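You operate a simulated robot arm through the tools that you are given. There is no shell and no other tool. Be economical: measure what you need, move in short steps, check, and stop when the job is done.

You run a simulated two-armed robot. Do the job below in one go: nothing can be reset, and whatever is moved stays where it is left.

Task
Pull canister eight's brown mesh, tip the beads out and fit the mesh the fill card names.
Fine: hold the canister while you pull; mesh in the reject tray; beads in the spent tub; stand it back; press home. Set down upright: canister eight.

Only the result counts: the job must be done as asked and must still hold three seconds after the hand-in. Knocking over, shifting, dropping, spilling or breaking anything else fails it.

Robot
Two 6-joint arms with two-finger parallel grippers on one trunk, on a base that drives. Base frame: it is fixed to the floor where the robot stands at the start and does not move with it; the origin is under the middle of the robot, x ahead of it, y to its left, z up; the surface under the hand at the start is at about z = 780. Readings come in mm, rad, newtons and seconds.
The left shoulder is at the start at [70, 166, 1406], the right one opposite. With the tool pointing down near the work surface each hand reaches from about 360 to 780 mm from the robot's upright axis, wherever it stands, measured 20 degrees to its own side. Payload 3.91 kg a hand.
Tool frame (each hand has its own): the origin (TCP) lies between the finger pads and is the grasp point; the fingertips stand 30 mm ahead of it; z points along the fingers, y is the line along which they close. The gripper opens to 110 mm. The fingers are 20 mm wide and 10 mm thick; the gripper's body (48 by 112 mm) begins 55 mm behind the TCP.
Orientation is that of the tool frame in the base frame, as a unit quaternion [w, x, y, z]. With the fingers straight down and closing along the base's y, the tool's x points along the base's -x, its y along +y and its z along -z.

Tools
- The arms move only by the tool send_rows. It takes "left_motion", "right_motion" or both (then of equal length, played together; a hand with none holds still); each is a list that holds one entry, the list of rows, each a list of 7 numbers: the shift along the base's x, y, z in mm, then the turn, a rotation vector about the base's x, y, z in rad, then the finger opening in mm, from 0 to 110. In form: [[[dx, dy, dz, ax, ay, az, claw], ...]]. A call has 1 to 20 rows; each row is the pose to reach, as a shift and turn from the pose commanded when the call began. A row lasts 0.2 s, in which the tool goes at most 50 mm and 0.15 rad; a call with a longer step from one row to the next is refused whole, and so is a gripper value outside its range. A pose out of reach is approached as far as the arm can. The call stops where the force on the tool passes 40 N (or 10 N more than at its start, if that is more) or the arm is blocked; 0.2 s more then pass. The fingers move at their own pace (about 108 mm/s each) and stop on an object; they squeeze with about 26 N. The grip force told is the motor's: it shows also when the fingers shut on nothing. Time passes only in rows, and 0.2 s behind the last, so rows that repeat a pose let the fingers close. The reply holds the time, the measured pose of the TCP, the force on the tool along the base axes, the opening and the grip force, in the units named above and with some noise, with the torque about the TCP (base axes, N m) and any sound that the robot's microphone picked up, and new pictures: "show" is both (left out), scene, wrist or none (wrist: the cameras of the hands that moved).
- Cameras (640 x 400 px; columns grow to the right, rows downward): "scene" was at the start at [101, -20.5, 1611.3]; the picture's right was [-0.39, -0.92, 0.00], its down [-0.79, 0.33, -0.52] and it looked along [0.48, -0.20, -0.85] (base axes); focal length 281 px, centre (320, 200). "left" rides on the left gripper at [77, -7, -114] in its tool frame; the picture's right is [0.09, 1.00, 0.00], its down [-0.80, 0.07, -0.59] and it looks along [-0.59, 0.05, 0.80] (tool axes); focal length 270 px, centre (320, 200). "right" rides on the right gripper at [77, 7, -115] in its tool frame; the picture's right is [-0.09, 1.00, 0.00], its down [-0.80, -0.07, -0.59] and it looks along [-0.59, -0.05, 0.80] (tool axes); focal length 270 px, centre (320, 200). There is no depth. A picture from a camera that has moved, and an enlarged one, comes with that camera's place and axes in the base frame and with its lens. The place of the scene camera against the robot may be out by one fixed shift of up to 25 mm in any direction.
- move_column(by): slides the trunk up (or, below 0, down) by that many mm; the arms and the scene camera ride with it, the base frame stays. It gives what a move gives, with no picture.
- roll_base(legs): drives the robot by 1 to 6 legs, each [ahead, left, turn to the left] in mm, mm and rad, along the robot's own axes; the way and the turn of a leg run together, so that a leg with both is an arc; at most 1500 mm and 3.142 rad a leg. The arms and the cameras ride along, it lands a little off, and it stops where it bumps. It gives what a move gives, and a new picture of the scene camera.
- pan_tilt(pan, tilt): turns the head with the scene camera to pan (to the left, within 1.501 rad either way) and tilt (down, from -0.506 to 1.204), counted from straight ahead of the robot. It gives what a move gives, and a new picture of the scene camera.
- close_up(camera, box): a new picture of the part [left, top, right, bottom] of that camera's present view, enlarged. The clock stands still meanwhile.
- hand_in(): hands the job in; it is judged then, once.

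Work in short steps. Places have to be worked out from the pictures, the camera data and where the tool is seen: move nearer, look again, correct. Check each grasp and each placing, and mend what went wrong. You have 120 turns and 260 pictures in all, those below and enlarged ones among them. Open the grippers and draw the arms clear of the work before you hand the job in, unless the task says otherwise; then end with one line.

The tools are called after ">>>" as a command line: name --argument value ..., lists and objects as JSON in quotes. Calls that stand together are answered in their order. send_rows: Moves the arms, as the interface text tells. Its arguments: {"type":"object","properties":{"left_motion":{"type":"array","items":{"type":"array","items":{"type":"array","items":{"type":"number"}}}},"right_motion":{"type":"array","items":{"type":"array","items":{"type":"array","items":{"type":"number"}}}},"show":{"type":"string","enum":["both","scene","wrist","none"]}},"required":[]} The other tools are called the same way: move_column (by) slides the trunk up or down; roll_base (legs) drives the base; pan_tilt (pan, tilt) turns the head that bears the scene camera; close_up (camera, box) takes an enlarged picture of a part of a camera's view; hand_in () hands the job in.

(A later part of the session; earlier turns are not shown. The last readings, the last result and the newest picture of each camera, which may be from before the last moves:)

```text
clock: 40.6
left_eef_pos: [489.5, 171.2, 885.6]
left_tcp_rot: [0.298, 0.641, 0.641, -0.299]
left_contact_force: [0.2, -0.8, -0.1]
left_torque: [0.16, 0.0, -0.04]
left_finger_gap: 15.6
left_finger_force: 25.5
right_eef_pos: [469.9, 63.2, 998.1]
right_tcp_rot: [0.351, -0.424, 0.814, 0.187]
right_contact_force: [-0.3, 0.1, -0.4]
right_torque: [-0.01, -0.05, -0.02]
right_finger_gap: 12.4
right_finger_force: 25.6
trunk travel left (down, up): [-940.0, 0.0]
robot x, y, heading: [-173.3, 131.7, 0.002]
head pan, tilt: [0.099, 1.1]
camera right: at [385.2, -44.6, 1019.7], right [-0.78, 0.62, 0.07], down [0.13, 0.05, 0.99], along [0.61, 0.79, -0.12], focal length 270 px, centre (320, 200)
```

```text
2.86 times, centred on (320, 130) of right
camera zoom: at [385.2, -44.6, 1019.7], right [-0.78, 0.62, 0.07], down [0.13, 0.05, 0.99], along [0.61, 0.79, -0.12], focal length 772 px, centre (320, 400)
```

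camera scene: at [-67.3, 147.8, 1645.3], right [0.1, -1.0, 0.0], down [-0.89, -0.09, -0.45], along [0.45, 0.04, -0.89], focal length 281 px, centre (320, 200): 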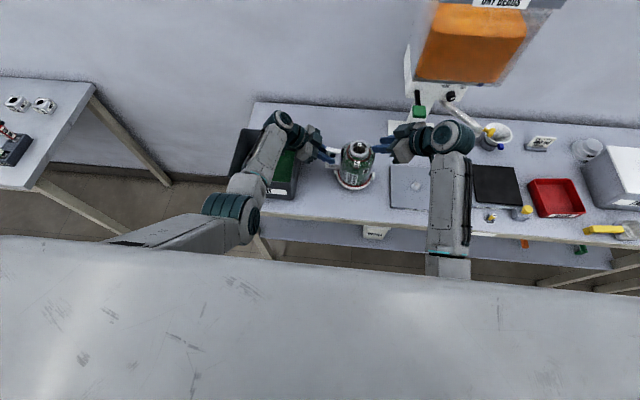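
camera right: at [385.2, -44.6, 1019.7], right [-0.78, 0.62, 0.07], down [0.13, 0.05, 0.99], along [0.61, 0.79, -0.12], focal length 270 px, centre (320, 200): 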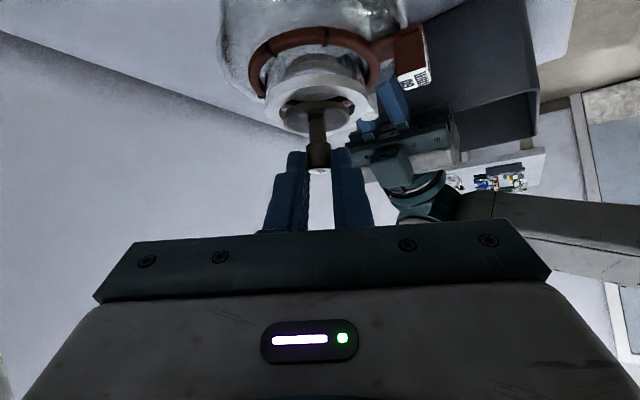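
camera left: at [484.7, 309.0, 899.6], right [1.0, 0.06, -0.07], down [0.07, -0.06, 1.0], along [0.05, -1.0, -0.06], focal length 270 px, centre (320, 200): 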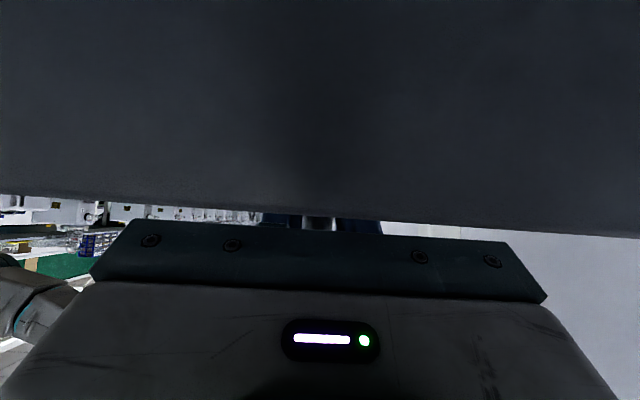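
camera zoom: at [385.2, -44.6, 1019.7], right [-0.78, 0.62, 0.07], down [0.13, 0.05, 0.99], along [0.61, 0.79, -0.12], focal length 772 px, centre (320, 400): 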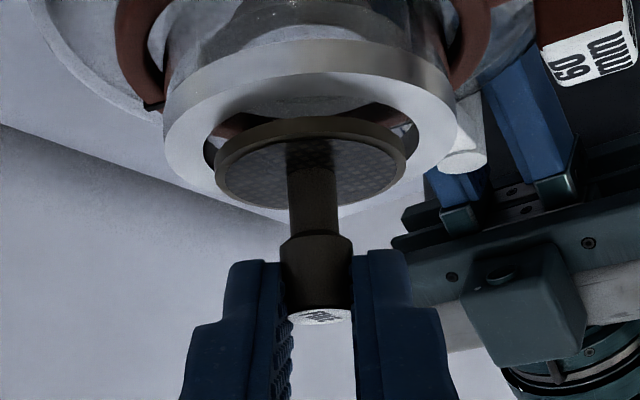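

The mesh is out of the neck, no resistance. I'll lift it clear and retract the right hand, while the left opens, backs off the handle and returns to its stowed pose.

>>> send_rows --left_motion '[[[0, 0, 0, 0, 0, 0, 30], [0, 0, 0, 0, 0, 0, 50], [0, 0, 0, 0, 0, 0, 50], [0, 22, 18, 0, 0, 0, 50], [-1, 44, 36, 0, 0, 0, 50], [-1, 64, 53, 0, 0, 0, 50], [-21, 76, 63, -0.0272, -0.0242, 0.1346, 50], [-42, 88, 73, -0.0545, -0.0483, 0.2692, 50], [-62, 100, 83, -0.0817, -0.0725, 0.4038, 50], [-83, 112, 93, -0.1089, -0.0966, 0.5384, 50], [-104, 124, 100, -0.1362, -0.1208, 0.673, 50], [-124, 136, 100, -0.1634, -0.1449, 0.8076, 50], [-145, 148, 100, -0.1906, -0.1691, 0.9422, 50], [-166, 160, 100, -0.2178, -0.1932, 1.0768, 50], [-186, 171, 100, -0.2451, -0.2174, 1.2114, 50], [-206, 182, 100, -0.2723, -0.2415, 1.346, 60]]]' --right_motion '[[[0, 0, 15, 0, 0, 0, 3], [0, 0, 30, 0, 0, 0, 3], [0, 0, 40, 0, 0, 0, 3], [0, 0, 40, 0, 0, 0, 3], [-15, -10, 40, 0, 0, 0, 3], [-30, -20, 40, 0, 0, 0, 3], [-45, -30, 40, 0, 0, 0, 3], [-60, -40, 40, 0, 0, 0, 3], [-75, -50, 40, 0, 0, 0, 3], [-90, -60, 40, 0, 0, 0, 3], [-105, -70, 40, 0, 0, 0, 3], [-120, -80, 40, 0, 0, 0, 3], [-120, -80, 40, 0, 0, 0, 3], [-120, -80, 40, 0, 0, 0, 3], [-120, -80, 40, 0, 0, 0, 3], [-120, -80, 40, 0, 0, 0, 3]]]'

```text
clock: 44.0
left_eef_pos: [281.8, 352.5, 986.5]
left_tcp_rot: [0.566, 0.09, 0.817, -0.054]
left_contact_force: [0.1, 0.9, -0.2]
left_torque: [0.03, 0.0, -0.01]
left_finger_gap: 60.1
left_finger_force: 0.1
right_eef_pos: [347.6, -17.8, 1037.5]
right_tcp_rot: [0.352, -0.424, 0.813, 0.186]
right_contact_force: [-0.3, -0.6, -0.2]
right_torque: [-0.05, 0.0, -0.03]
right_finger_gap: 12.3
right_finger_force: 26.0
trunk travel left (down, up): [-940.0, 0.0]
robot x, y, heading: [-165.5, 135.4, -0.005]
head pan, tilt: [0.099, 1.1]
camera scene: at [-69.3, 147.0, 1645.5], right [0.1, -1.0, 0.0], down [-0.89, -0.09, -0.46], along [0.45, 0.04, -0.89], focal length 281 px, centre (320, 200)
camera right: at [263.4, -124.8, 1060.1], right [-0.78, 0.62, 0.07], down [0.13, 0.05, 0.99], along [0.61, 0.78, -0.12], focal length 270 px, centre (320, 200)
camera left: at [150.6, 374.7, 954.6], right [0.18, 0.98, -0.07], down [-0.26, 0.11, 0.96], along [0.95, -0.15, 0.27], focal length 270 px, centre (320, 200)
```

scene: 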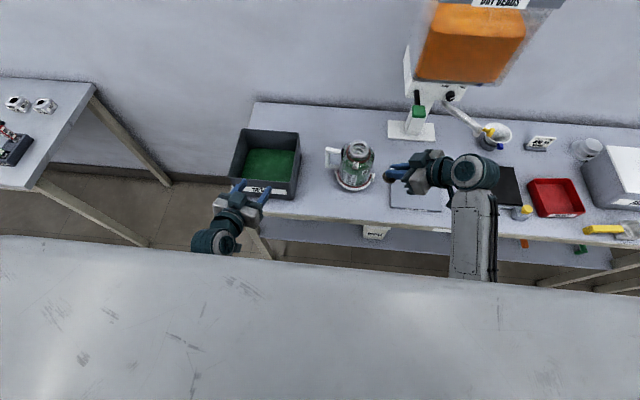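
right: 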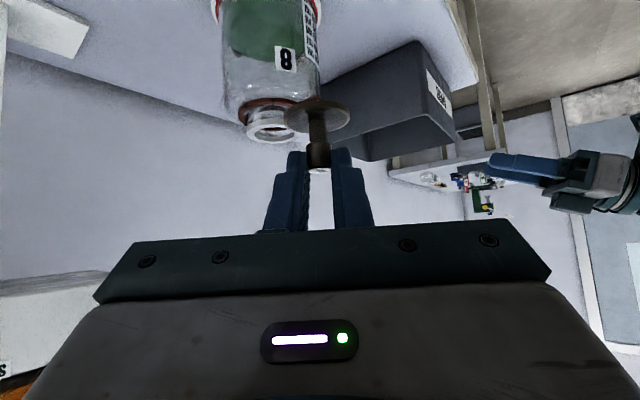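
left: 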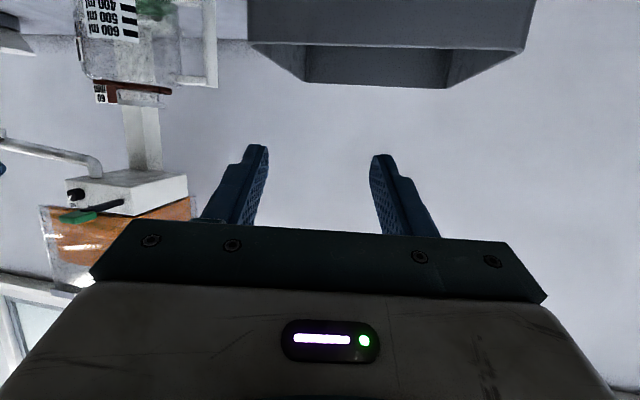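

Mesh held, canister upright. Driving 390 mm right so the reject tray is in reach of the right hand; both hands travel in front of/above the items.

>>> roll_base --legs '[[0, -390, 0]]'

>>> send_rows --right_motion '[[[0, -40, 0, 0, 0, 0, 3], [0, -80, 0, 0, 0, 0, 3], [0, -120, 0, 0, 0, 0, 3], [0, -160, 0, 0, 0, 0, 3], [20, -195, 0, 0, 0, 0, 3], [45, -215, 0, 0, 0, 0, 3], [70, -225, 0, 0, 0, 0, 3], [70, -225, 0, 0, 0, 0, 3]]]'

```text
clock: 46.4
left_eef_pos: [282.7, -38.4, 985.2]
left_tcp_rot: [0.566, 0.09, 0.818, -0.055]
left_contact_force: [0.4, 0.4, 0.6]
left_torque: [-0.04, 0.04, -0.03]
left_finger_gap: 59.9
left_finger_force: 0.1
right_eef_pos: [349.1, -409.0, 1037.8]
right_tcp_rot: [0.351, -0.426, 0.813, 0.187]
right_contact_force: [0.5, -0.2, 0.5]
right_torque: [0.0, 0.01, 0.0]
right_finger_gap: 12.3
right_finger_force: 26.2
trunk travel left (down, up): [-940.0, 0.0]
robot x, y, heading: [-168.4, -257.0, 0.002]
head pan, tilt: [0.099, 1.1]
camera scene: at [-67.9, -243.5, 1645.4], right [0.1, -1.0, 0.0], down [-0.89, -0.09, -0.45], along [0.45, 0.04, -0.89], focal length 281 px, centre (320, 200)
```

scene: 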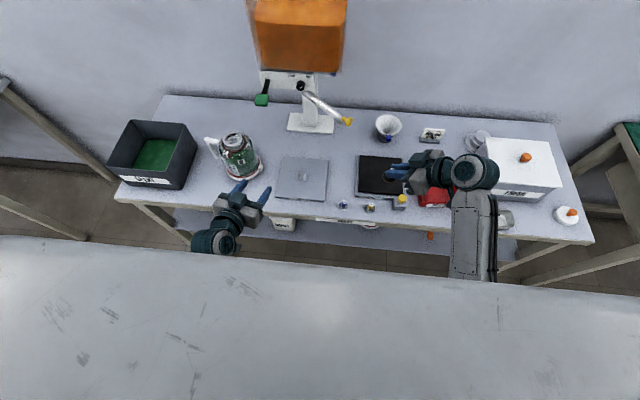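

```text
clock: 48.2
left_eef_pos: [281.9, -40.9, 986.2]
left_tcp_rot: [0.566, 0.09, 0.817, -0.054]
left_contact_force: [-0.3, 0.3, 0.5]
left_torque: [-0.01, -0.01, 0.0]
left_finger_gap: 60.1
left_finger_force: 0.0
right_eef_pos: [418.8, -634.3, 1037.8]
right_tcp_rot: [0.353, -0.425, 0.813, 0.187]
right_contact_force: [-0.3, 0.1, -0.1]
right_torque: [0.02, -0.02, -0.04]
right_finger_gap: 12.3
right_finger_force: 25.7
trunk travel left (down, up): [-940.0, 0.0]
robot x, y, heading: [-171.5, -259.0, -0.002]
head pan, tilt: [0.099, 1.1]
camera scene: at [-68.6, -246.0, 1645.4], right [0.1, -1.0, 0.0], down [-0.89, -0.09, -0.45], along [0.45, 0.04, -0.89], focal length 281 px, centre (320, 200)
camera right: at [334.1, -742.7, 1060.3], right [-0.78, 0.62, 0.07], down [0.13, 0.05, 0.99], along [0.61, 0.79, -0.12], focal length 270 px, centre (320, 200)
```

scene: 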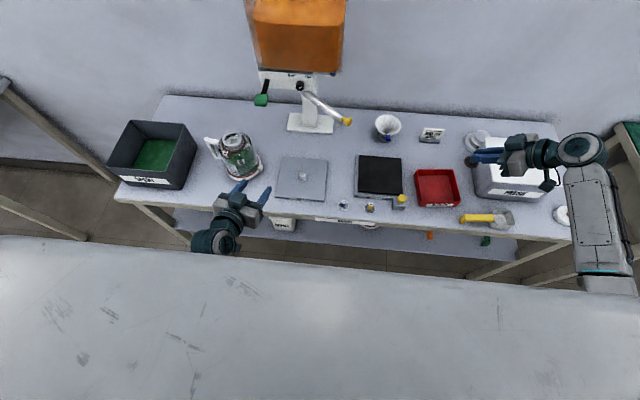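
right: 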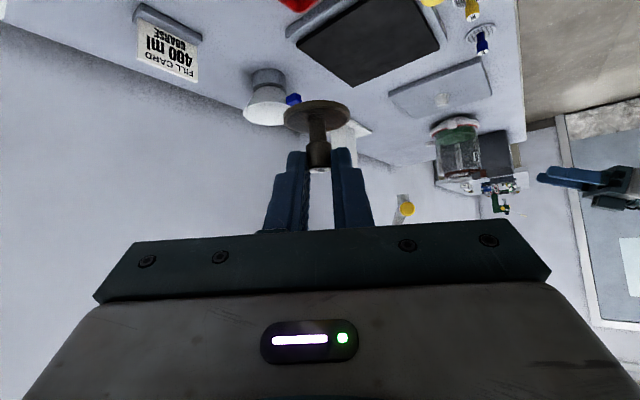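

I'll yaw the right hand straight ahead (mesh disc stays level), so the wrist stays away from the FRESH box, and centre over the tray near (465, −611).

>>> send_rows --right_motion '[[[5, 4, 0, 0, 0, -0.137, 3], [9, 7, 0, 0, 0, -0.274, 3], [13, 10, 0, 0, 0, -0.411, 3], [17, 13, -20, 0, 0, -0.549, 3], [21, 16, -40, 0, 0, -0.686, 3], [25, 20, -60, 0, 0, -0.823, 3], [30, 23, -80, 0, 0, -0.96, 3], [30, 23, -80, 0, 0, -0.96, 3]]]'

>>> close_up --camera "scene" --box '[380, 120, 540, 230]'

```text
clock: 50.0
left_eef_pos: [282.6, -39.5, 985.8]
left_tcp_rot: [0.566, 0.091, 0.818, -0.054]
left_contact_force: [1.2, -0.1, 0.2]
left_torque: [0.02, 0.0, -0.01]
left_finger_gap: 59.8
left_finger_force: 0.1
right_eef_pos: [449.9, -611.8, 958.5]
right_tcp_rot: [0.399, 0.0, 0.917, 0.004]
right_contact_force: [-1.2, -0.3, -0.5]
right_torque: [-0.05, 0.01, 0.02]
right_finger_gap: 12.4
right_finger_force: 26.0
trunk travel left (down, up): [-940.0, 0.0]
robot x, y, heading: [-165.7, -259.3, 0.002]
head pan, tilt: [0.099, 1.1]
camera scene: at [-68.1, -246.2, 1645.4], right [0.1, -1.0, 0.0], down [-0.89, -0.09, -0.45], along [0.45, 0.05, -0.89], focal length 281 px, centre (320, 200)
camera right: at [311.5, -604.7, 979.9], right [0.06, 1.0, 0.07], down [0.11, -0.08, 0.99], along [0.99, -0.05, -0.12], focal length 270 px, centre (320, 200)
```

scene: 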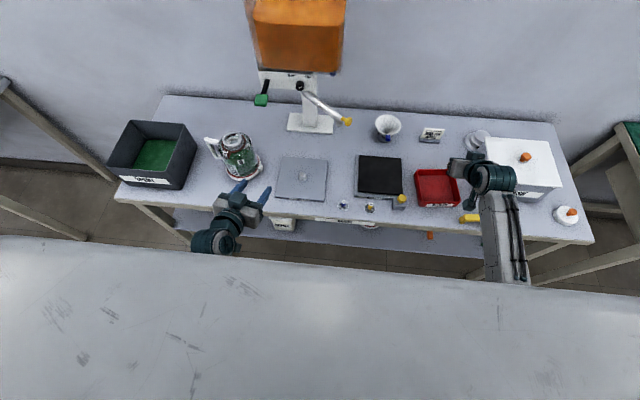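
right: 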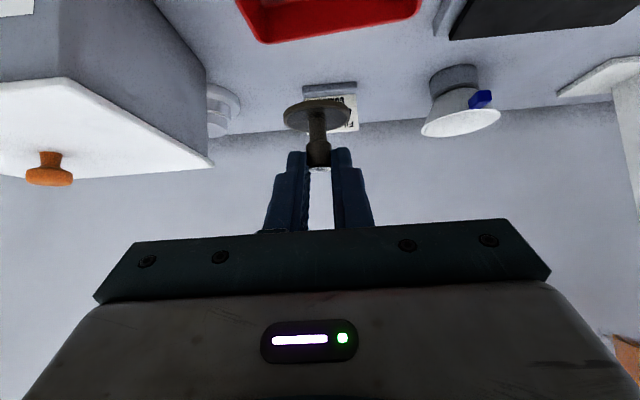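

```text
3.64 times, centred on (460, 175) of scene
camera zoom: at [-68.1, -246.2, 1645.4], right [0.1, -1.0, 0.0], down [-0.89, -0.09, -0.45], along [0.45, 0.05, -0.89], focal length 1021 px, centre (-189, 291)
```

zoom: 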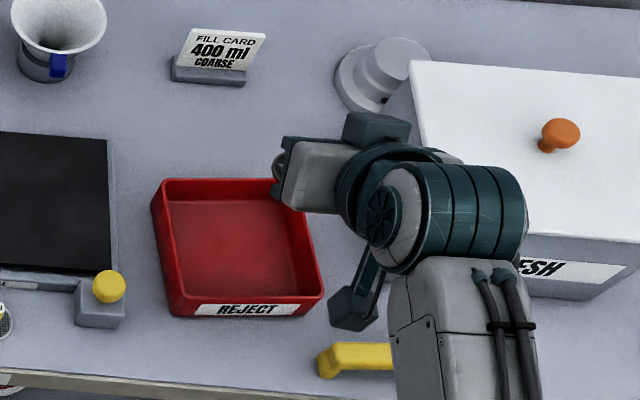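

Tray centre works out to about (458, −597). Lowering to bring the mesh disc just above the tray floor.

>>> send_rows --right_motion '[[[-1, 7, -25, 0, 0, 0, 3], [-2, 13, -50, 0, 0, 0, 3], [-2, 13, -75, 0, 0, 0, 3], [-2, 13, -90, 0, 0, 0, 3], [-2, 13, -103, 0, 0, 0, 3], [-2, 13, -103, 0, 0, 0, 3]]]'

>>> close_up --camera "scene" --box '[400, 140, 500, 230]'

```text
clock: 51.4
left_eef_pos: [283.7, -39.0, 985.5]
left_tcp_rot: [0.565, 0.09, 0.818, -0.054]
left_contact_force: [0.6, 0.5, -0.1]
left_torque: [0.02, -0.03, 0.01]
left_finger_gap: 60.0
left_finger_force: 0.0
right_eef_pos: [447.1, -598.9, 854.6]
right_tcp_rot: [0.398, -0.001, 0.918, 0.003]
right_contact_force: [-0.5, -0.2, 0.0]
right_torque: [-0.02, 0.03, -0.01]
right_finger_gap: 12.1
right_finger_force: 25.7
trunk travel left (down, up): [-940.0, 0.0]
robot x, y, heading: [-165.3, -256.2, -0.002]
head pan, tilt: [0.099, 1.1]
camera scene: at [-68.0, -245.8, 1645.4], right [0.1, -1.0, 0.0], down [-0.89, -0.09, -0.45], along [0.45, 0.04, -0.89], focal length 281 px, centre (320, 200)
camera right: at [309.2, -592.3, 876.8], right [0.06, 1.0, 0.07], down [0.11, -0.08, 0.99], along [0.99, -0.05, -0.12], focal length 270 px, centre (320, 200)
```

scene: 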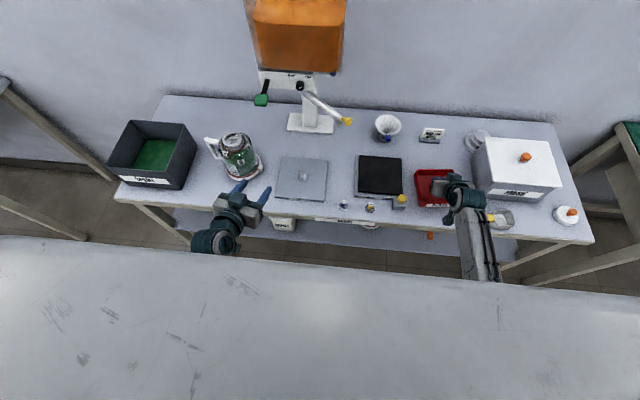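
right: 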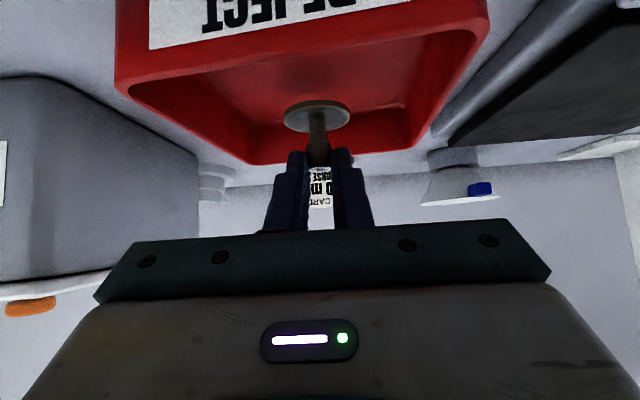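

```text
4.44 times, centred on (450, 185) of scene
camera zoom: at [-68.0, -245.8, 1645.4], right [0.1, -1.0, 0.0], down [-0.89, -0.09, -0.45], along [0.45, 0.04, -0.89], focal length 1248 px, centre (-258, 267)
```

zoom: 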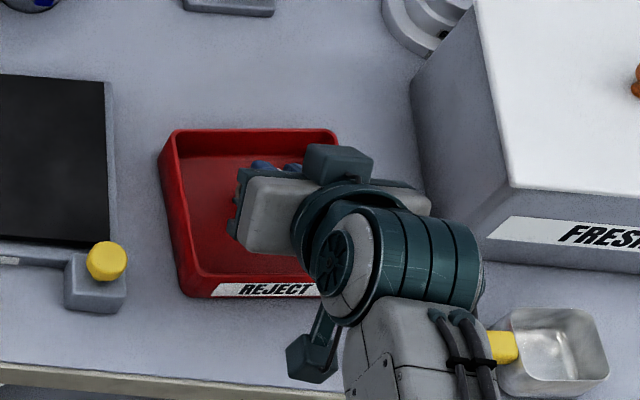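

The disc is inside the tray walls. Lowering a little more and releasing, then lifting straight up.

>>> send_rows --right_motion '[[[0, 0, -6, 0, 0, 0, 3], [0, 0, -12, 0, 0, 0, 3]]]' --show "wrist"

>>> close_up --camera "right" --box '[240, 60, 400, 200]'

```text
clock: 52.0
left_eef_pos: [282.9, -40.8, 985.9]
left_tcp_rot: [0.565, 0.091, 0.818, -0.055]
left_contact_force: [0.0, -0.8, -0.4]
left_torque: [0.03, 0.04, -0.02]
left_finger_gap: 60.2
left_finger_force: 0.1
right_eef_pos: [447.6, -599.5, 842.6]
right_tcp_rot: [0.398, -0.001, 0.918, 0.004]
right_contact_force: [0.1, 0.1, 1.3]
right_torque: [0.0, 0.01, 0.04]
right_finger_gap: 12.2
right_finger_force: 25.8
trunk travel left (down, up): [-940.0, 0.0]
robot x, y, heading: [-169.2, -257.0, 0.001]
head pan, tilt: [0.099, 1.1]
camera right: at [309.4, -592.6, 864.8], right [0.06, 1.0, 0.07], down [0.11, -0.08, 0.99], along [0.99, -0.05, -0.12], focal length 270 px, centre (320, 200)
```

right: 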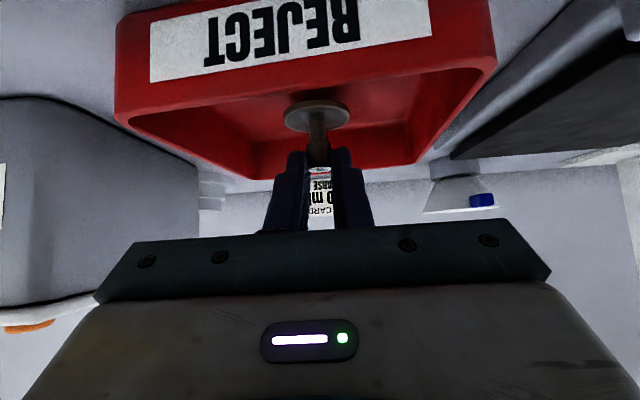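

```text
2.86 times, centred on (320, 130) of right
camera zoom: at [309.4, -592.6, 864.8], right [0.06, 1.0, 0.07], down [0.11, -0.08, 0.99], along [0.99, -0.05, -0.12], focal length 772 px, centre (320, 400)
```

zoom: 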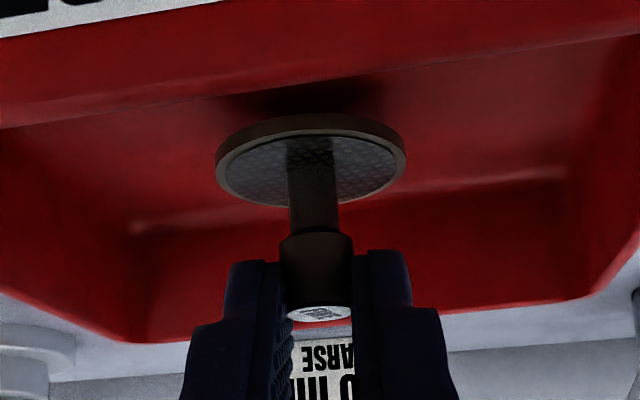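

Still slightly above the floor. Down another few mm, then release.

>>> send_rows --right_motion '[[[0, 0, -3, 0, 0, 0, 3], [0, 0, -6, 0, 0, 0, 3]]]' --show "none"

>>> send_rows --right_motion '[[[0, 0, -3, 0, 0, 0, 3], [0, 0, -3, 0, 0, 0, 25], [0, 0, -3, 0, 0, 0, 40], [0, 0, -3, 0, 0, 0, 40], [0, 0, 30, 0, 0, 0, 40], [0, 0, 70, 0, 0, 0, 40], [0, 0, 110, 0, 0, 0, 40]]]'

>>> close_up --camera "right" --box '[200, 0, 460, 160]'

```text
clock: 52.6
left_eef_pos: [282.2, -40.9, 985.5]
left_tcp_rot: [0.565, 0.09, 0.818, -0.054]
left_contact_force: [0.0, 0.1, -0.1]
left_torque: [0.01, -0.04, 0.03]
left_finger_gap: 59.8
left_finger_force: 0.0
right_eef_pos: [447.3, -599.8, 835.6]
right_tcp_rot: [0.399, -0.001, 0.917, 0.003]
right_contact_force: [-1.1, -0.4, -0.6]
right_torque: [0.01, 0.03, 0.0]
right_finger_gap: 12.4
right_finger_force: 26.2
trunk travel left (down, up): [-940.0, 0.0]
robot x, y, heading: [-170.7, -256.0, -0.003]
head pan, tilt: [0.099, 1.1]
```

```text
clock: 54.2
left_eef_pos: [283.0, -39.5, 987.8]
left_tcp_rot: [0.566, 0.09, 0.818, -0.054]
left_contact_force: [0.2, 0.7, -0.6]
left_torque: [-0.02, 0.02, -0.02]
left_finger_gap: 60.1
left_finger_force: 0.1
right_eef_pos: [445.8, -599.9, 947.4]
right_tcp_rot: [0.398, -0.002, 0.917, 0.003]
right_contact_force: [-0.4, -0.3, -0.9]
right_torque: [-0.02, 0.03, -0.01]
right_finger_gap: 39.7
right_finger_force: 0.0
trunk travel left (down, up): [-940.0, 0.0]
robot x, y, heading: [-170.8, -254.8, 0.001]
head pan, tilt: [0.099, 1.1]
camera scene: at [-68.0, -245.6, 1645.3], right [0.1, -1.0, 0.0], down [-0.89, -0.09, -0.45], along [0.45, 0.04, -0.89], focal length 281 px, centre (320, 200)
camera right: at [309.0, -592.6, 969.5], right [0.06, 1.0, 0.07], down [0.11, -0.08, 0.99], along [0.99, -0.05, -0.12], focal length 270 px, centre (320, 200)
```

scene: 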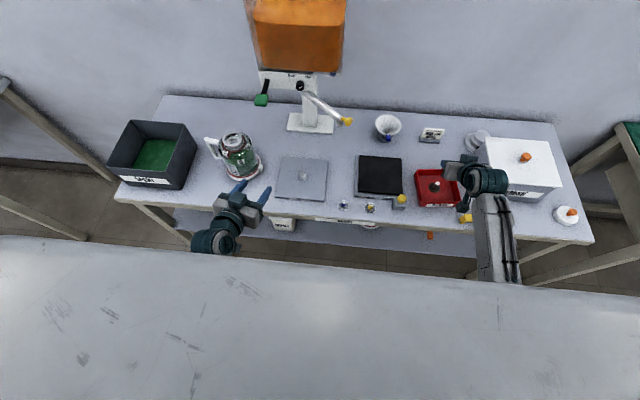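
right: 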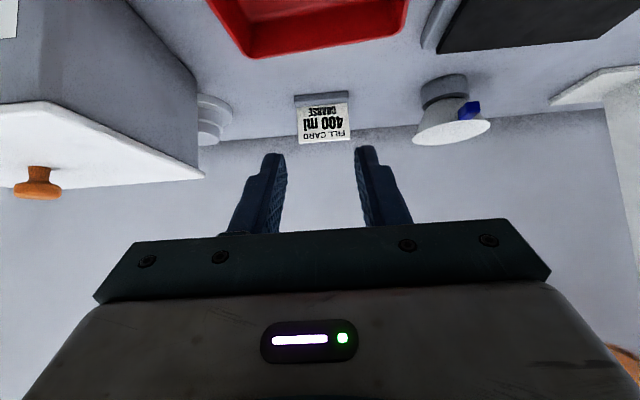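

```text
2.46 times, centred on (330, 80) of right
camera zoom: at [309.0, -592.6, 969.5], right [0.06, 1.0, 0.07], down [0.11, -0.08, 0.99], along [0.99, -0.05, -0.12], focal length 665 px, centre (295, 495)
```

zoom: 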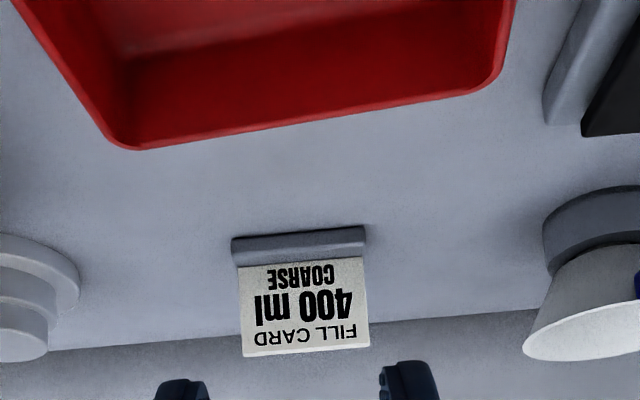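

The FINE mesh is in the reject tray. Now I'll turn the right hand back to straight down and draw it back, then drive to the earlier spot for the left-hand neck grip.

>>> send_rows --right_motion '[[[-8, 0, 3, 0, 0.137, 0, 40], [-15, 0, 6, 0, 0.274, 0, 40], [-22, 0, 9, 0, 0.41, 0, 40], [-30, 0, 12, 0, 0.547, 0, 40], [-38, 0, 15, 0, 0.684, 0, 40], [-46, 0, 18, 0, 0.82, 0, 40], [-60, 0, 18, 0, 0.82, 0, 40]]]' --show "wrist"

>>> roll_base --legs '[[0, 139, 0], [50, 0, 0]]'

>>> close_up --camera "scene" --box '[360, 120, 560, 240]'

```text
clock: 55.8
left_eef_pos: [282.2, -40.5, 986.6]
left_tcp_rot: [0.566, 0.09, 0.818, -0.053]
left_contact_force: [-0.8, 0.6, -0.3]
left_torque: [0.03, 0.02, -0.02]
left_finger_gap: 60.0
left_finger_force: 0.2
right_eef_pos: [386.1, -599.3, 965.5]
right_tcp_rot: [-0.001, 0.001, 1.0, 0.003]
right_contact_force: [-0.1, -1.0, -0.2]
right_torque: [0.0, -0.03, 0.02]
right_finger_gap: 39.9
right_finger_force: 0.2
trunk travel left (down, up): [-940.0, 0.0]
robot x, y, heading: [-167.0, -257.4, 0.001]
head pan, tilt: [0.099, 1.1]
camera right: at [307.3, -592.3, 1080.1], right [0.09, 1.0, 0.01], down [0.8, -0.08, 0.59], along [0.59, -0.05, -0.81], focal length 270 px, centre (320, 200)
```

right: 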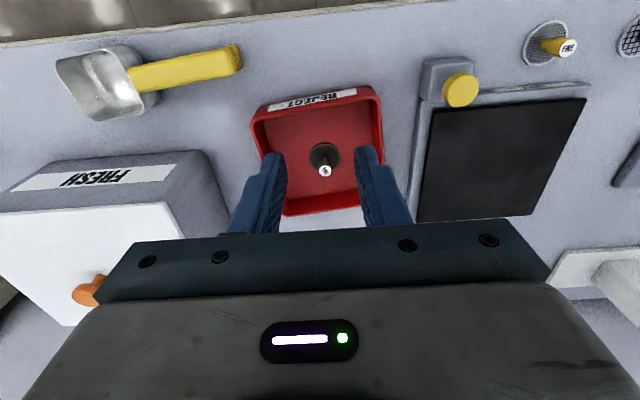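

```text
clock: 57.7
left_eef_pos: [325.4, 96.7, 989.2]
left_tcp_rot: [0.568, 0.092, 0.816, -0.054]
left_contact_force: [0.0, -0.3, -0.4]
left_torque: [0.01, -0.01, 0.0]
left_finger_gap: 59.7
left_finger_force: 0.1
right_eef_pos: [427.5, -463.0, 969.1]
right_tcp_rot: [0.004, 0.001, 1.0, 0.004]
right_contact_force: [-1.2, -1.0, -0.4]
right_torque: [0.02, -0.02, 0.01]
right_finger_gap: 39.7
right_finger_force: 0.1
trunk travel left (down, up): [-940.0, 0.0]
robot x, y, heading: [-118.0, -121.9, -0.002]
head pan, tilt: [0.099, 1.1]
camera scene: at [-30.6, -108.7, 1646.3], right [0.1, -1.0, 0.0], down [-0.88, -0.09, -0.46], along [0.46, 0.04, -0.89], focal length 281 px, centre (320, 200)
```

scene: 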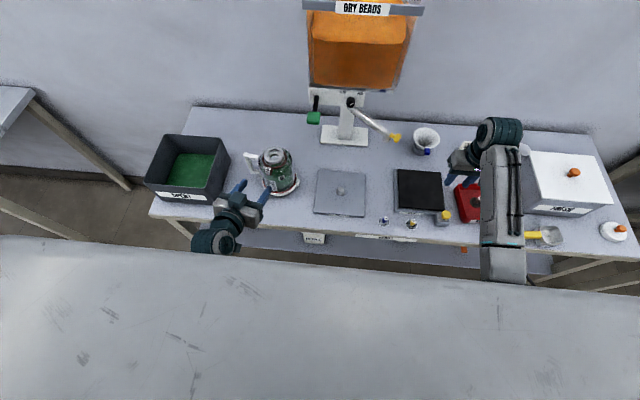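

```text
3.20 times, centred on (460, 180) of scene
camera zoom: at [-30.6, -108.7, 1646.3], right [0.1, -1.0, 0.0], down [-0.88, -0.09, -0.46], along [0.46, 0.04, -0.89], focal length 898 px, centre (-128, 264)
```

zoom: 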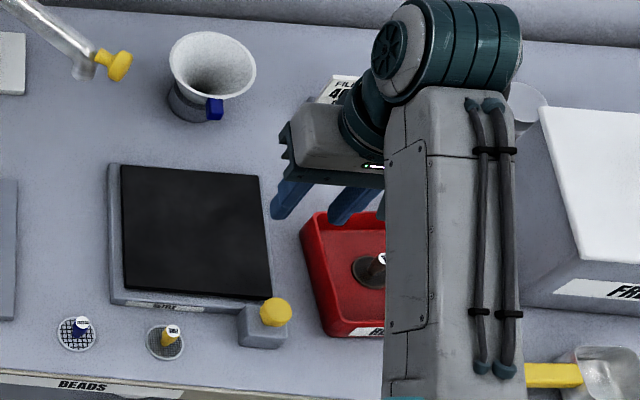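

Base is back in place. Checking the neck through the left wrist camera before re-gripping the flange.

>>> close_up --camera "left" --box '[240, 60, 400, 160]'

```text
4.00 times, centred on (320, 110) of left
camera zoom: at [193.7, 119.5, 956.4], right [0.18, 0.98, -0.07], down [-0.26, 0.11, 0.96], along [0.95, -0.15, 0.28], focal length 1081 px, centre (320, 560)
```

zoom: 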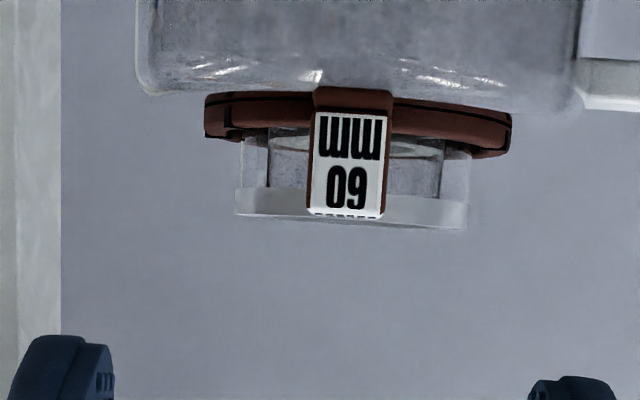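

Neck is near (475, 77.5), rim z 950. Approaching and gripping the flange as before.

>>> send_rows --left_motion '[[[20, 2, -17, 0, 0, 0, 90], [40, 3, -34, 0, 0, 0, 90], [70, -3, -34, 0, 0, 0, 90], [100, -9, -34, 0, 0, 0, 90], [125, -14, -34, 0, 0, 0, 90], [138, -17, -34, 0, 0, 0, 90], [138, -17, -34, 0, 0, 0, 75], [138, -17, -34, 0, 0, 0, 65], [138, -17, -34, 0, 0, 0, 50], [138, -17, -34, 0, 0, 0, 40], [138, -17, -34, 0, 0, 0, 40]]]'

>>> close_up --camera "left" --box '[200, 60, 440, 210]'

>>> close_up --camera "scene" --box '[210, 120, 350, 220]'

```text
clock: 60.1
left_eef_pos: [469.0, 80.0, 953.3]
left_tcp_rot: [0.566, 0.091, 0.818, -0.054]
left_contact_force: [2.1, -2.8, 8.6]
left_torque: [-0.03, -0.47, -0.13]
left_finger_gap: 57.5
left_finger_force: 26.0
right_eef_pos: [434.5, -461.6, 963.7]
right_tcp_rot: [0.001, 0.002, 1.0, 0.004]
right_contact_force: [1.2, -0.2, 0.0]
right_torque: [0.01, 0.0, -0.01]
right_finger_gap: 40.0
right_finger_force: 0.0
trunk travel left (down, up): [-940.0, 0.0]
robot x, y, heading: [-116.6, -119.4, -0.006]
head pan, tilt: [0.099, 1.1]
camera scene: at [-19.8, -108.0, 1645.5], right [0.1, -1.0, 0.0], down [-0.89, -0.09, -0.45], along [0.45, 0.04, -0.89], focal length 281 px, centre (320, 200)
camera left: at [338.0, 102.9, 920.7], right [0.18, 0.98, -0.07], down [-0.26, 0.11, 0.96], along [0.95, -0.15, 0.27], focal length 270 px, centre (320, 200)
```

scene: 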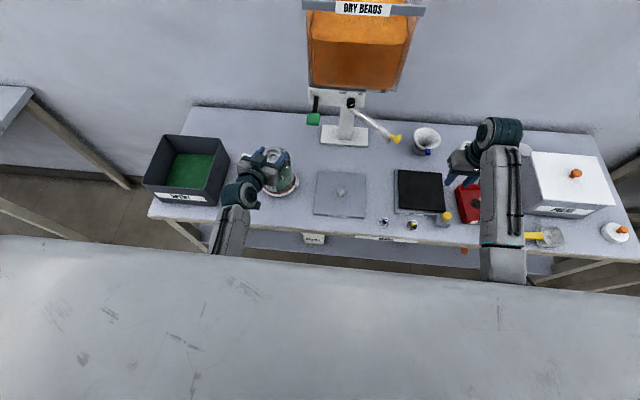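
left: 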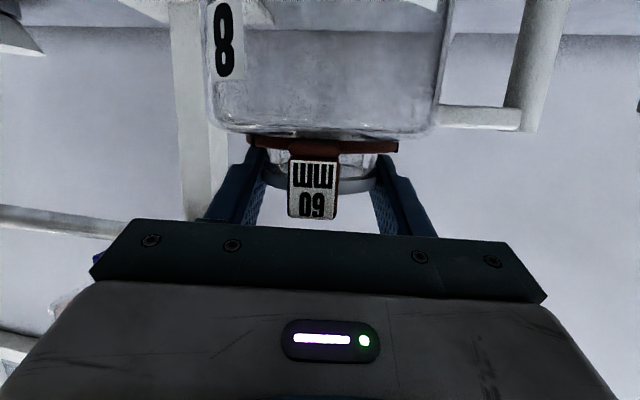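

```text
2.67 times, centred on (320, 135) of left
camera zoom: at [338.0, 102.9, 920.7], right [0.18, 0.98, -0.07], down [-0.26, 0.11, 0.96], along [0.95, -0.15, 0.27], focal length 721 px, centre (320, 373)
```

zoom: 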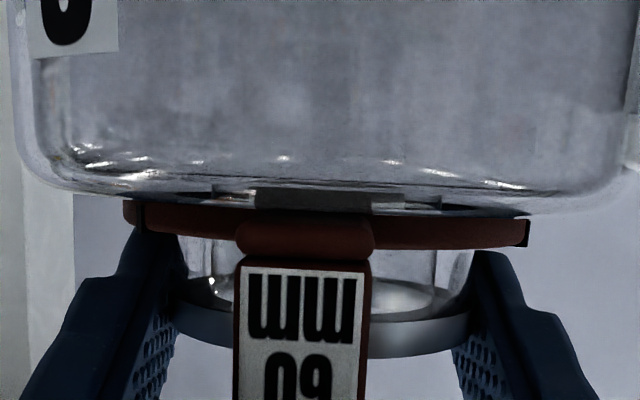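

```text
4.00 times, centred on (280, 170) of scene
camera zoom: at [-19.8, -108.0, 1645.5], right [0.1, -1.0, 0.0], down [-0.89, -0.09, -0.45], along [0.45, 0.04, -0.89], focal length 1123 px, centre (480, 320)
```

zoom: 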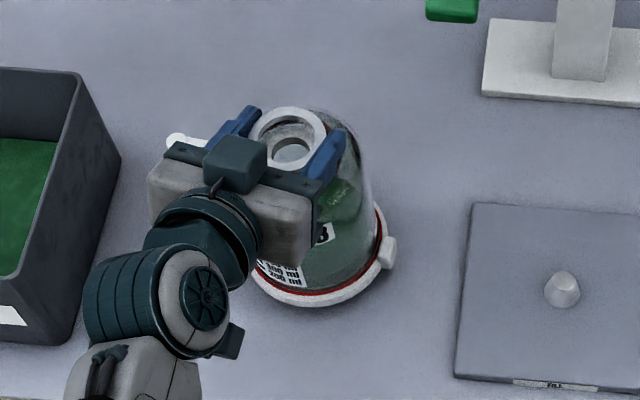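

Flange gripped (57.5 mm). Trial lift of 15 mm to check the hold and weight.

>>> send_rows --left_motion '[[[0, 0, 4, 0, 0, 0, 40], [0, 0, 9, 0, 0, 0, 40], [0, 0, 15, 0, 0, 0, 40], [0, 0, 15, 0, 0, 0, 40]]]'

>>> close_up --camera "scene" --box '[210, 120, 350, 220]'

```text
clock: 61.1
left_eef_pos: [471.0, 81.8, 965.6]
left_tcp_rot: [0.565, 0.091, 0.818, -0.054]
left_contact_force: [-0.9, 0.6, -3.4]
left_torque: [0.0, 0.03, -0.03]
left_finger_gap: 57.7
left_finger_force: 26.1
right_eef_pos: [436.3, -461.1, 963.5]
right_tcp_rot: [0.0, 0.002, 1.0, 0.003]
right_contact_force: [-0.6, 0.2, -0.9]
right_torque: [0.02, 0.01, 0.04]
right_finger_gap: 39.9
right_finger_force: 0.0
trunk travel left (down, up): [-940.0, 0.0]
robot x, y, heading: [-120.7, -118.3, -0.002]
head pan, tilt: [0.099, 1.1]
camera scene: at [-17.8, -106.2, 1645.3], right [0.1, -1.0, 0.0], down [-0.89, -0.09, -0.45], along [0.45, 0.04, -0.89], focal length 281 px, centre (320, 200)
camera left: at [338.5, 103.6, 933.9], right [0.18, 0.98, -0.07], down [-0.25, 0.11, 0.96], along [0.95, -0.15, 0.27], focal length 270 px, centre (320, 200)
```

scene: 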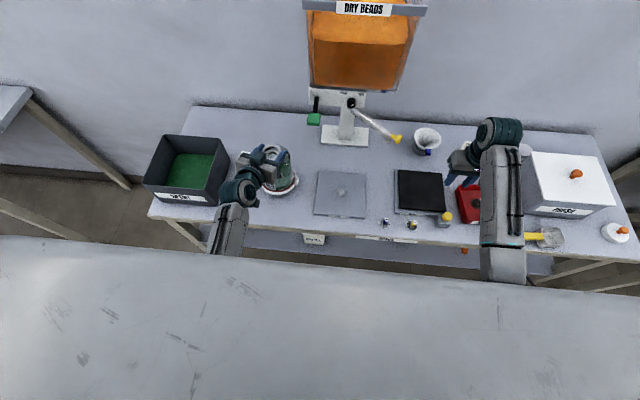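
left: 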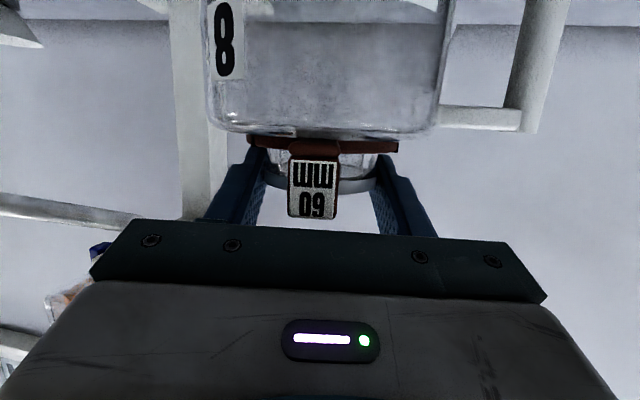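

```text
4.00 times, centred on (280, 170) of scene
camera zoom: at [-17.8, -106.2, 1645.3], right [0.1, -1.0, 0.0], down [-0.89, -0.09, -0.45], along [0.45, 0.04, -0.89], focal length 1123 px, centre (480, 320)
```

zoom: 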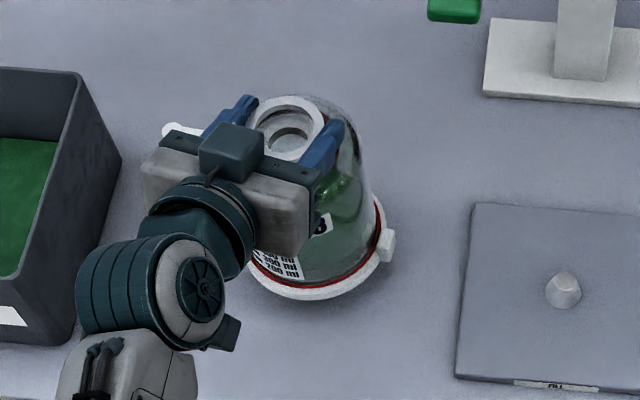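

It lifts cleanly, only about 3.4 N, no tilt torque. Raising to carry height.

>>> send_rows --left_motion '[[[0, 0, 20, 0, 0, 0, 40], [0, 5, 45, 0, 0, 0, 40], [0, 10, 70, 0, 0, 0, 40], [0, 15, 95, 0, 0, 0, 40], [0, 20, 120, 0, 0, 0, 40], [0, 25, 140, 0, 0, 0, 40], [0, 25, 140, 0, 0, 0, 40]]]'

```text
clock: 62.7
left_eef_pos: [470.4, 106.0, 1106.4]
left_tcp_rot: [0.565, 0.091, 0.818, -0.056]
left_contact_force: [0.7, -0.4, -4.6]
left_torque: [-0.01, 0.03, -0.02]
left_finger_gap: 57.5
left_finger_force: 25.5
right_eef_pos: [435.6, -460.9, 963.8]
right_tcp_rot: [0.0, 0.002, 1.0, 0.004]
right_contact_force: [0.1, 0.4, 0.6]
right_torque: [-0.01, 0.01, 0.01]
right_finger_gap: 40.2
right_finger_force: 0.1
trunk travel left (down, up): [-940.0, 0.0]
robot x, y, heading: [-118.6, -122.3, -0.003]
head pan, tilt: [0.099, 1.1]
camera scene: at [-18.0, -106.7, 1645.3], right [0.1, -1.0, 0.0], down [-0.89, -0.09, -0.45], along [0.45, 0.04, -0.89], focal length 281 px, centre (320, 200)
camera left: at [338.7, 128.1, 1074.4], right [0.18, 0.98, -0.07], down [-0.25, 0.11, 0.96], along [0.95, -0.15, 0.27], focal length 270 px, centre (320, 200)
```

scene: 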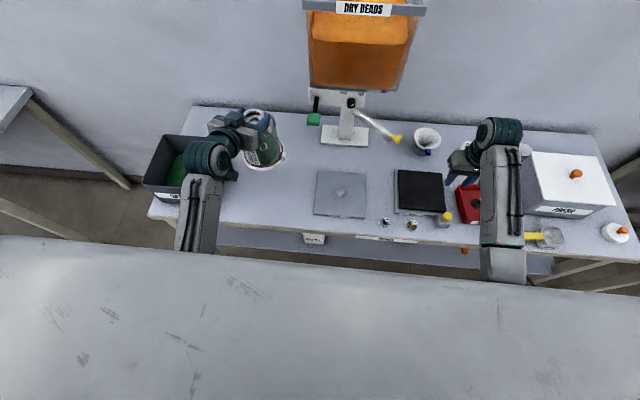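
left: 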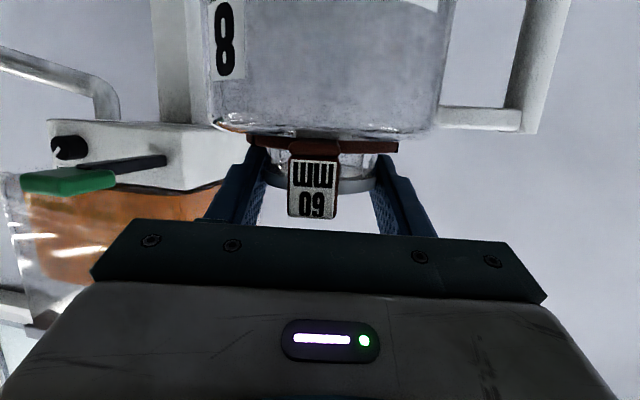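

Held firmly. Carrying it over the tub (bottom ~40 mm above the rim), and turning the head to watch.

>>> send_rows --left_motion '[[[-3, 30, 4, 0, 0, 0, 40], [-6, 65, 8, 0, 0, 0, 40], [-9, 100, 12, 0, 0, 0, 40], [-12, 135, 12, 0, 0, 0, 40], [-14, 170, 12, 0, 0, 0, 40], [-16, 205, 12, 0, 0, 0, 40], [-18, 240, 12, 0, 0, 0, 40], [-20, 265, 12, 0, 0, 0, 40], [-20, 280, 12, 0, 0, 0, 40], [-20, 280, 12, 0, 0, 0, 40]]]' --show "wrist"

>>> pan_tilt --pan 0.6 --tilt 0.85

>>> close_up --camera "scene" --box '[220, 120, 420, 270]'

```text
clock: 64.9
left_eef_pos: [450.2, 386.2, 1118.1]
left_tcp_rot: [0.565, 0.091, 0.818, -0.055]
left_contact_force: [0.2, -0.3, -4.6]
left_torque: [0.01, 0.03, -0.02]
left_finger_gap: 57.7
left_finger_force: 25.6
right_eef_pos: [436.4, -460.1, 963.8]
right_tcp_rot: [-0.001, 0.002, 1.0, 0.004]
right_contact_force: [-1.0, 0.7, 0.1]
right_torque: [0.02, -0.02, -0.01]
right_finger_gap: 39.9
right_finger_force: 0.1
trunk travel left (down, up): [-940.0, 0.0]
robot x, y, heading: [-119.1, -116.9, -0.002]
head pan, tilt: [0.099, 1.1]
camera left: at [318.9, 408.9, 1086.2], right [0.18, 0.98, -0.07], down [-0.25, 0.11, 0.96], along [0.95, -0.15, 0.27], focal length 270 px, centre (320, 200)
```

left: 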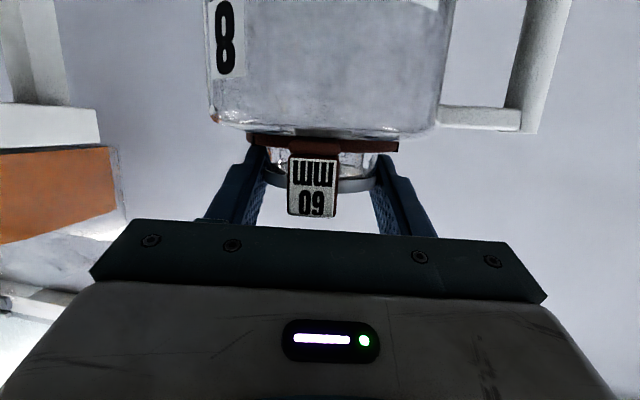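

```text
clock: 65.8
left_eef_pos: [449.9, 386.4, 1117.9]
left_tcp_rot: [0.565, 0.091, 0.818, -0.055]
left_contact_force: [-0.2, -1.1, -4.1]
left_torque: [0.02, 0.0, 0.0]
left_finger_gap: 57.4
left_finger_force: 26.3
right_eef_pos: [436.1, -460.5, 963.9]
right_tcp_rot: [-0.001, 0.0, 1.0, 0.004]
right_contact_force: [0.0, -0.9, 0.2]
right_torque: [0.06, -0.03, 0.02]
right_finger_gap: 39.9
right_finger_force: 0.1
trunk travel left (down, up): [-940.0, 0.0]
robot x, y, heading: [-119.9, -120.6, -0.004]
head pan, tilt: [0.6, 0.85]
camera scene: at [-16.3, -68.1, 1663.0], right [0.56, -0.83, 0.0], down [-0.62, -0.42, -0.66], along [0.55, 0.37, -0.75], focal length 281 px, centre (320, 200)
```

scene: 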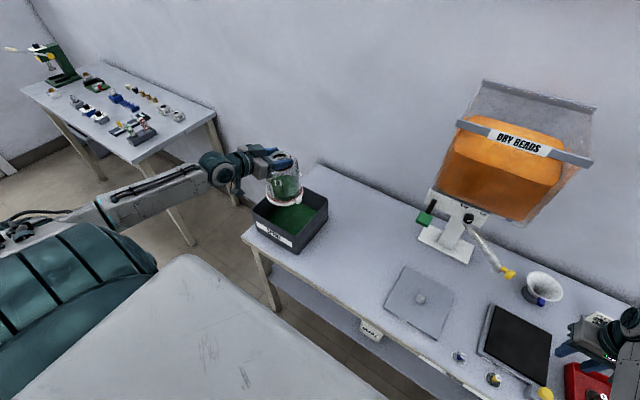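

```text
2.67 times, centred on (320, 195) of scene
camera zoom: at [-16.3, -68.1, 1663.0], right [0.56, -0.83, 0.0], down [-0.62, -0.42, -0.66], along [0.55, 0.37, -0.75], focal length 749 px, centre (320, 213)
```

zoom: 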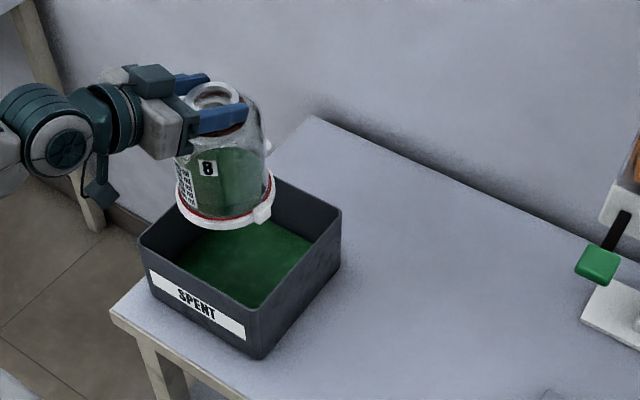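

The canister is centred over the SPENT tub. Rolling about the tool axis (mouth toward −y, handle going up) while lowering, up to about 90° first.

>>> send_rows --left_motion '[[[0, 2, -6, 0.131, -0.0267, -0.0511, 40], [0, 4, -12, 0.262, -0.0534, -0.1022, 40], [0, 6, -20, 0.393, -0.0801, -0.1533, 40], [0, 8, -27, 0.524, -0.1068, -0.2044, 40], [0, 10, -34, 0.655, -0.1335, -0.2555, 40], [0, 12, -40, 0.786, -0.1602, -0.3066, 40], [0, 14, -46, 0.917, -0.1869, -0.3577, 40], [0, 16, -58, 1.048, -0.2136, -0.4088, 40], [0, 18, -72, 1.179, -0.2403, -0.4599, 40], [0, 20, -88, 1.31, -0.267, -0.511, 40]]]'

>>> close_up --camera "scene" --box '[200, 120, 400, 270]'

```text
clock: 68.0
left_eef_pos: [451.1, 407.3, 1029.3]
left_tcp_rot: [0.459, 0.606, 0.56, 0.329]
left_contact_force: [-0.1, 0.0, -4.1]
left_torque: [-0.25, 0.17, -0.01]
left_finger_gap: 57.4
left_finger_force: 25.8
right_eef_pos: [434.4, -459.4, 964.1]
right_tcp_rot: [-0.002, 0.002, 1.0, 0.003]
right_contact_force: [0.4, -0.9, 0.1]
right_torque: [-0.01, 0.05, 0.01]
right_finger_gap: 39.9
right_finger_force: 0.1
trunk travel left (down, up): [-940.0, 0.0]
robot x, y, heading: [-123.3, -118.4, -0.0]
head pan, tilt: [0.6, 0.85]
camera scene: at [-16.0, -67.8, 1663.0], right [0.56, -0.83, 0.0], down [-0.62, -0.42, -0.66], along [0.54, 0.37, -0.75], focal length 281 px, centre (320, 200)
camera left: at [356.6, 504.2, 1055.9], right [0.39, 0.13, 0.91], down [-0.64, -0.67, 0.37], along [0.66, -0.73, -0.17], focal length 270 px, centre (320, 200)
```

scene: 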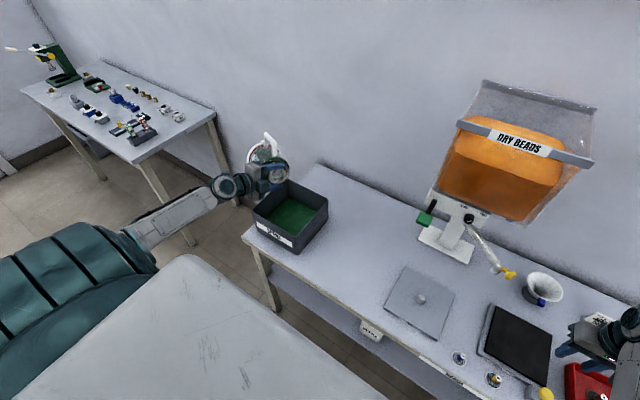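
left: 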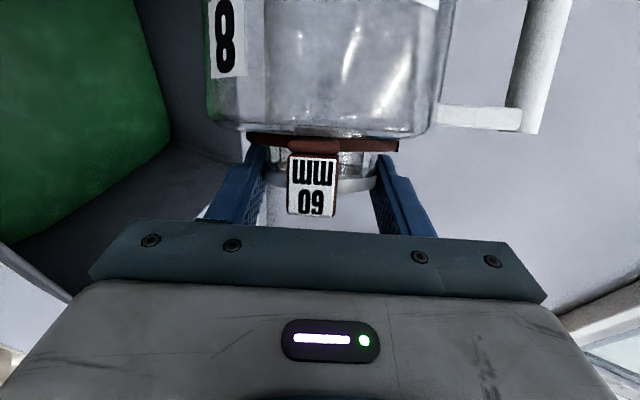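

```text
2.67 times, centred on (300, 195) of scene
camera zoom: at [-16.0, -67.8, 1663.0], right [0.56, -0.83, 0.0], down [-0.62, -0.42, -0.66], along [0.54, 0.37, -0.75], focal length 749 px, centre (373, 213)
```

zoom: 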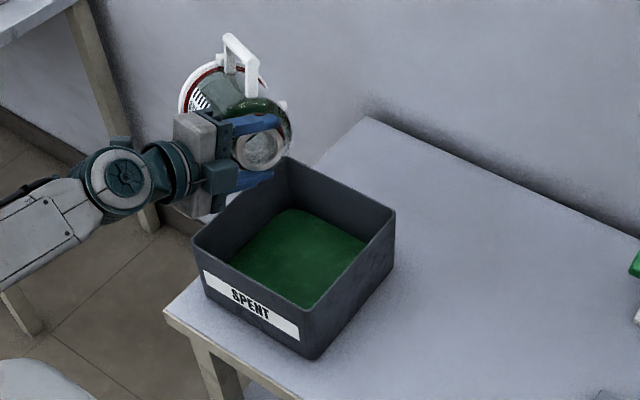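

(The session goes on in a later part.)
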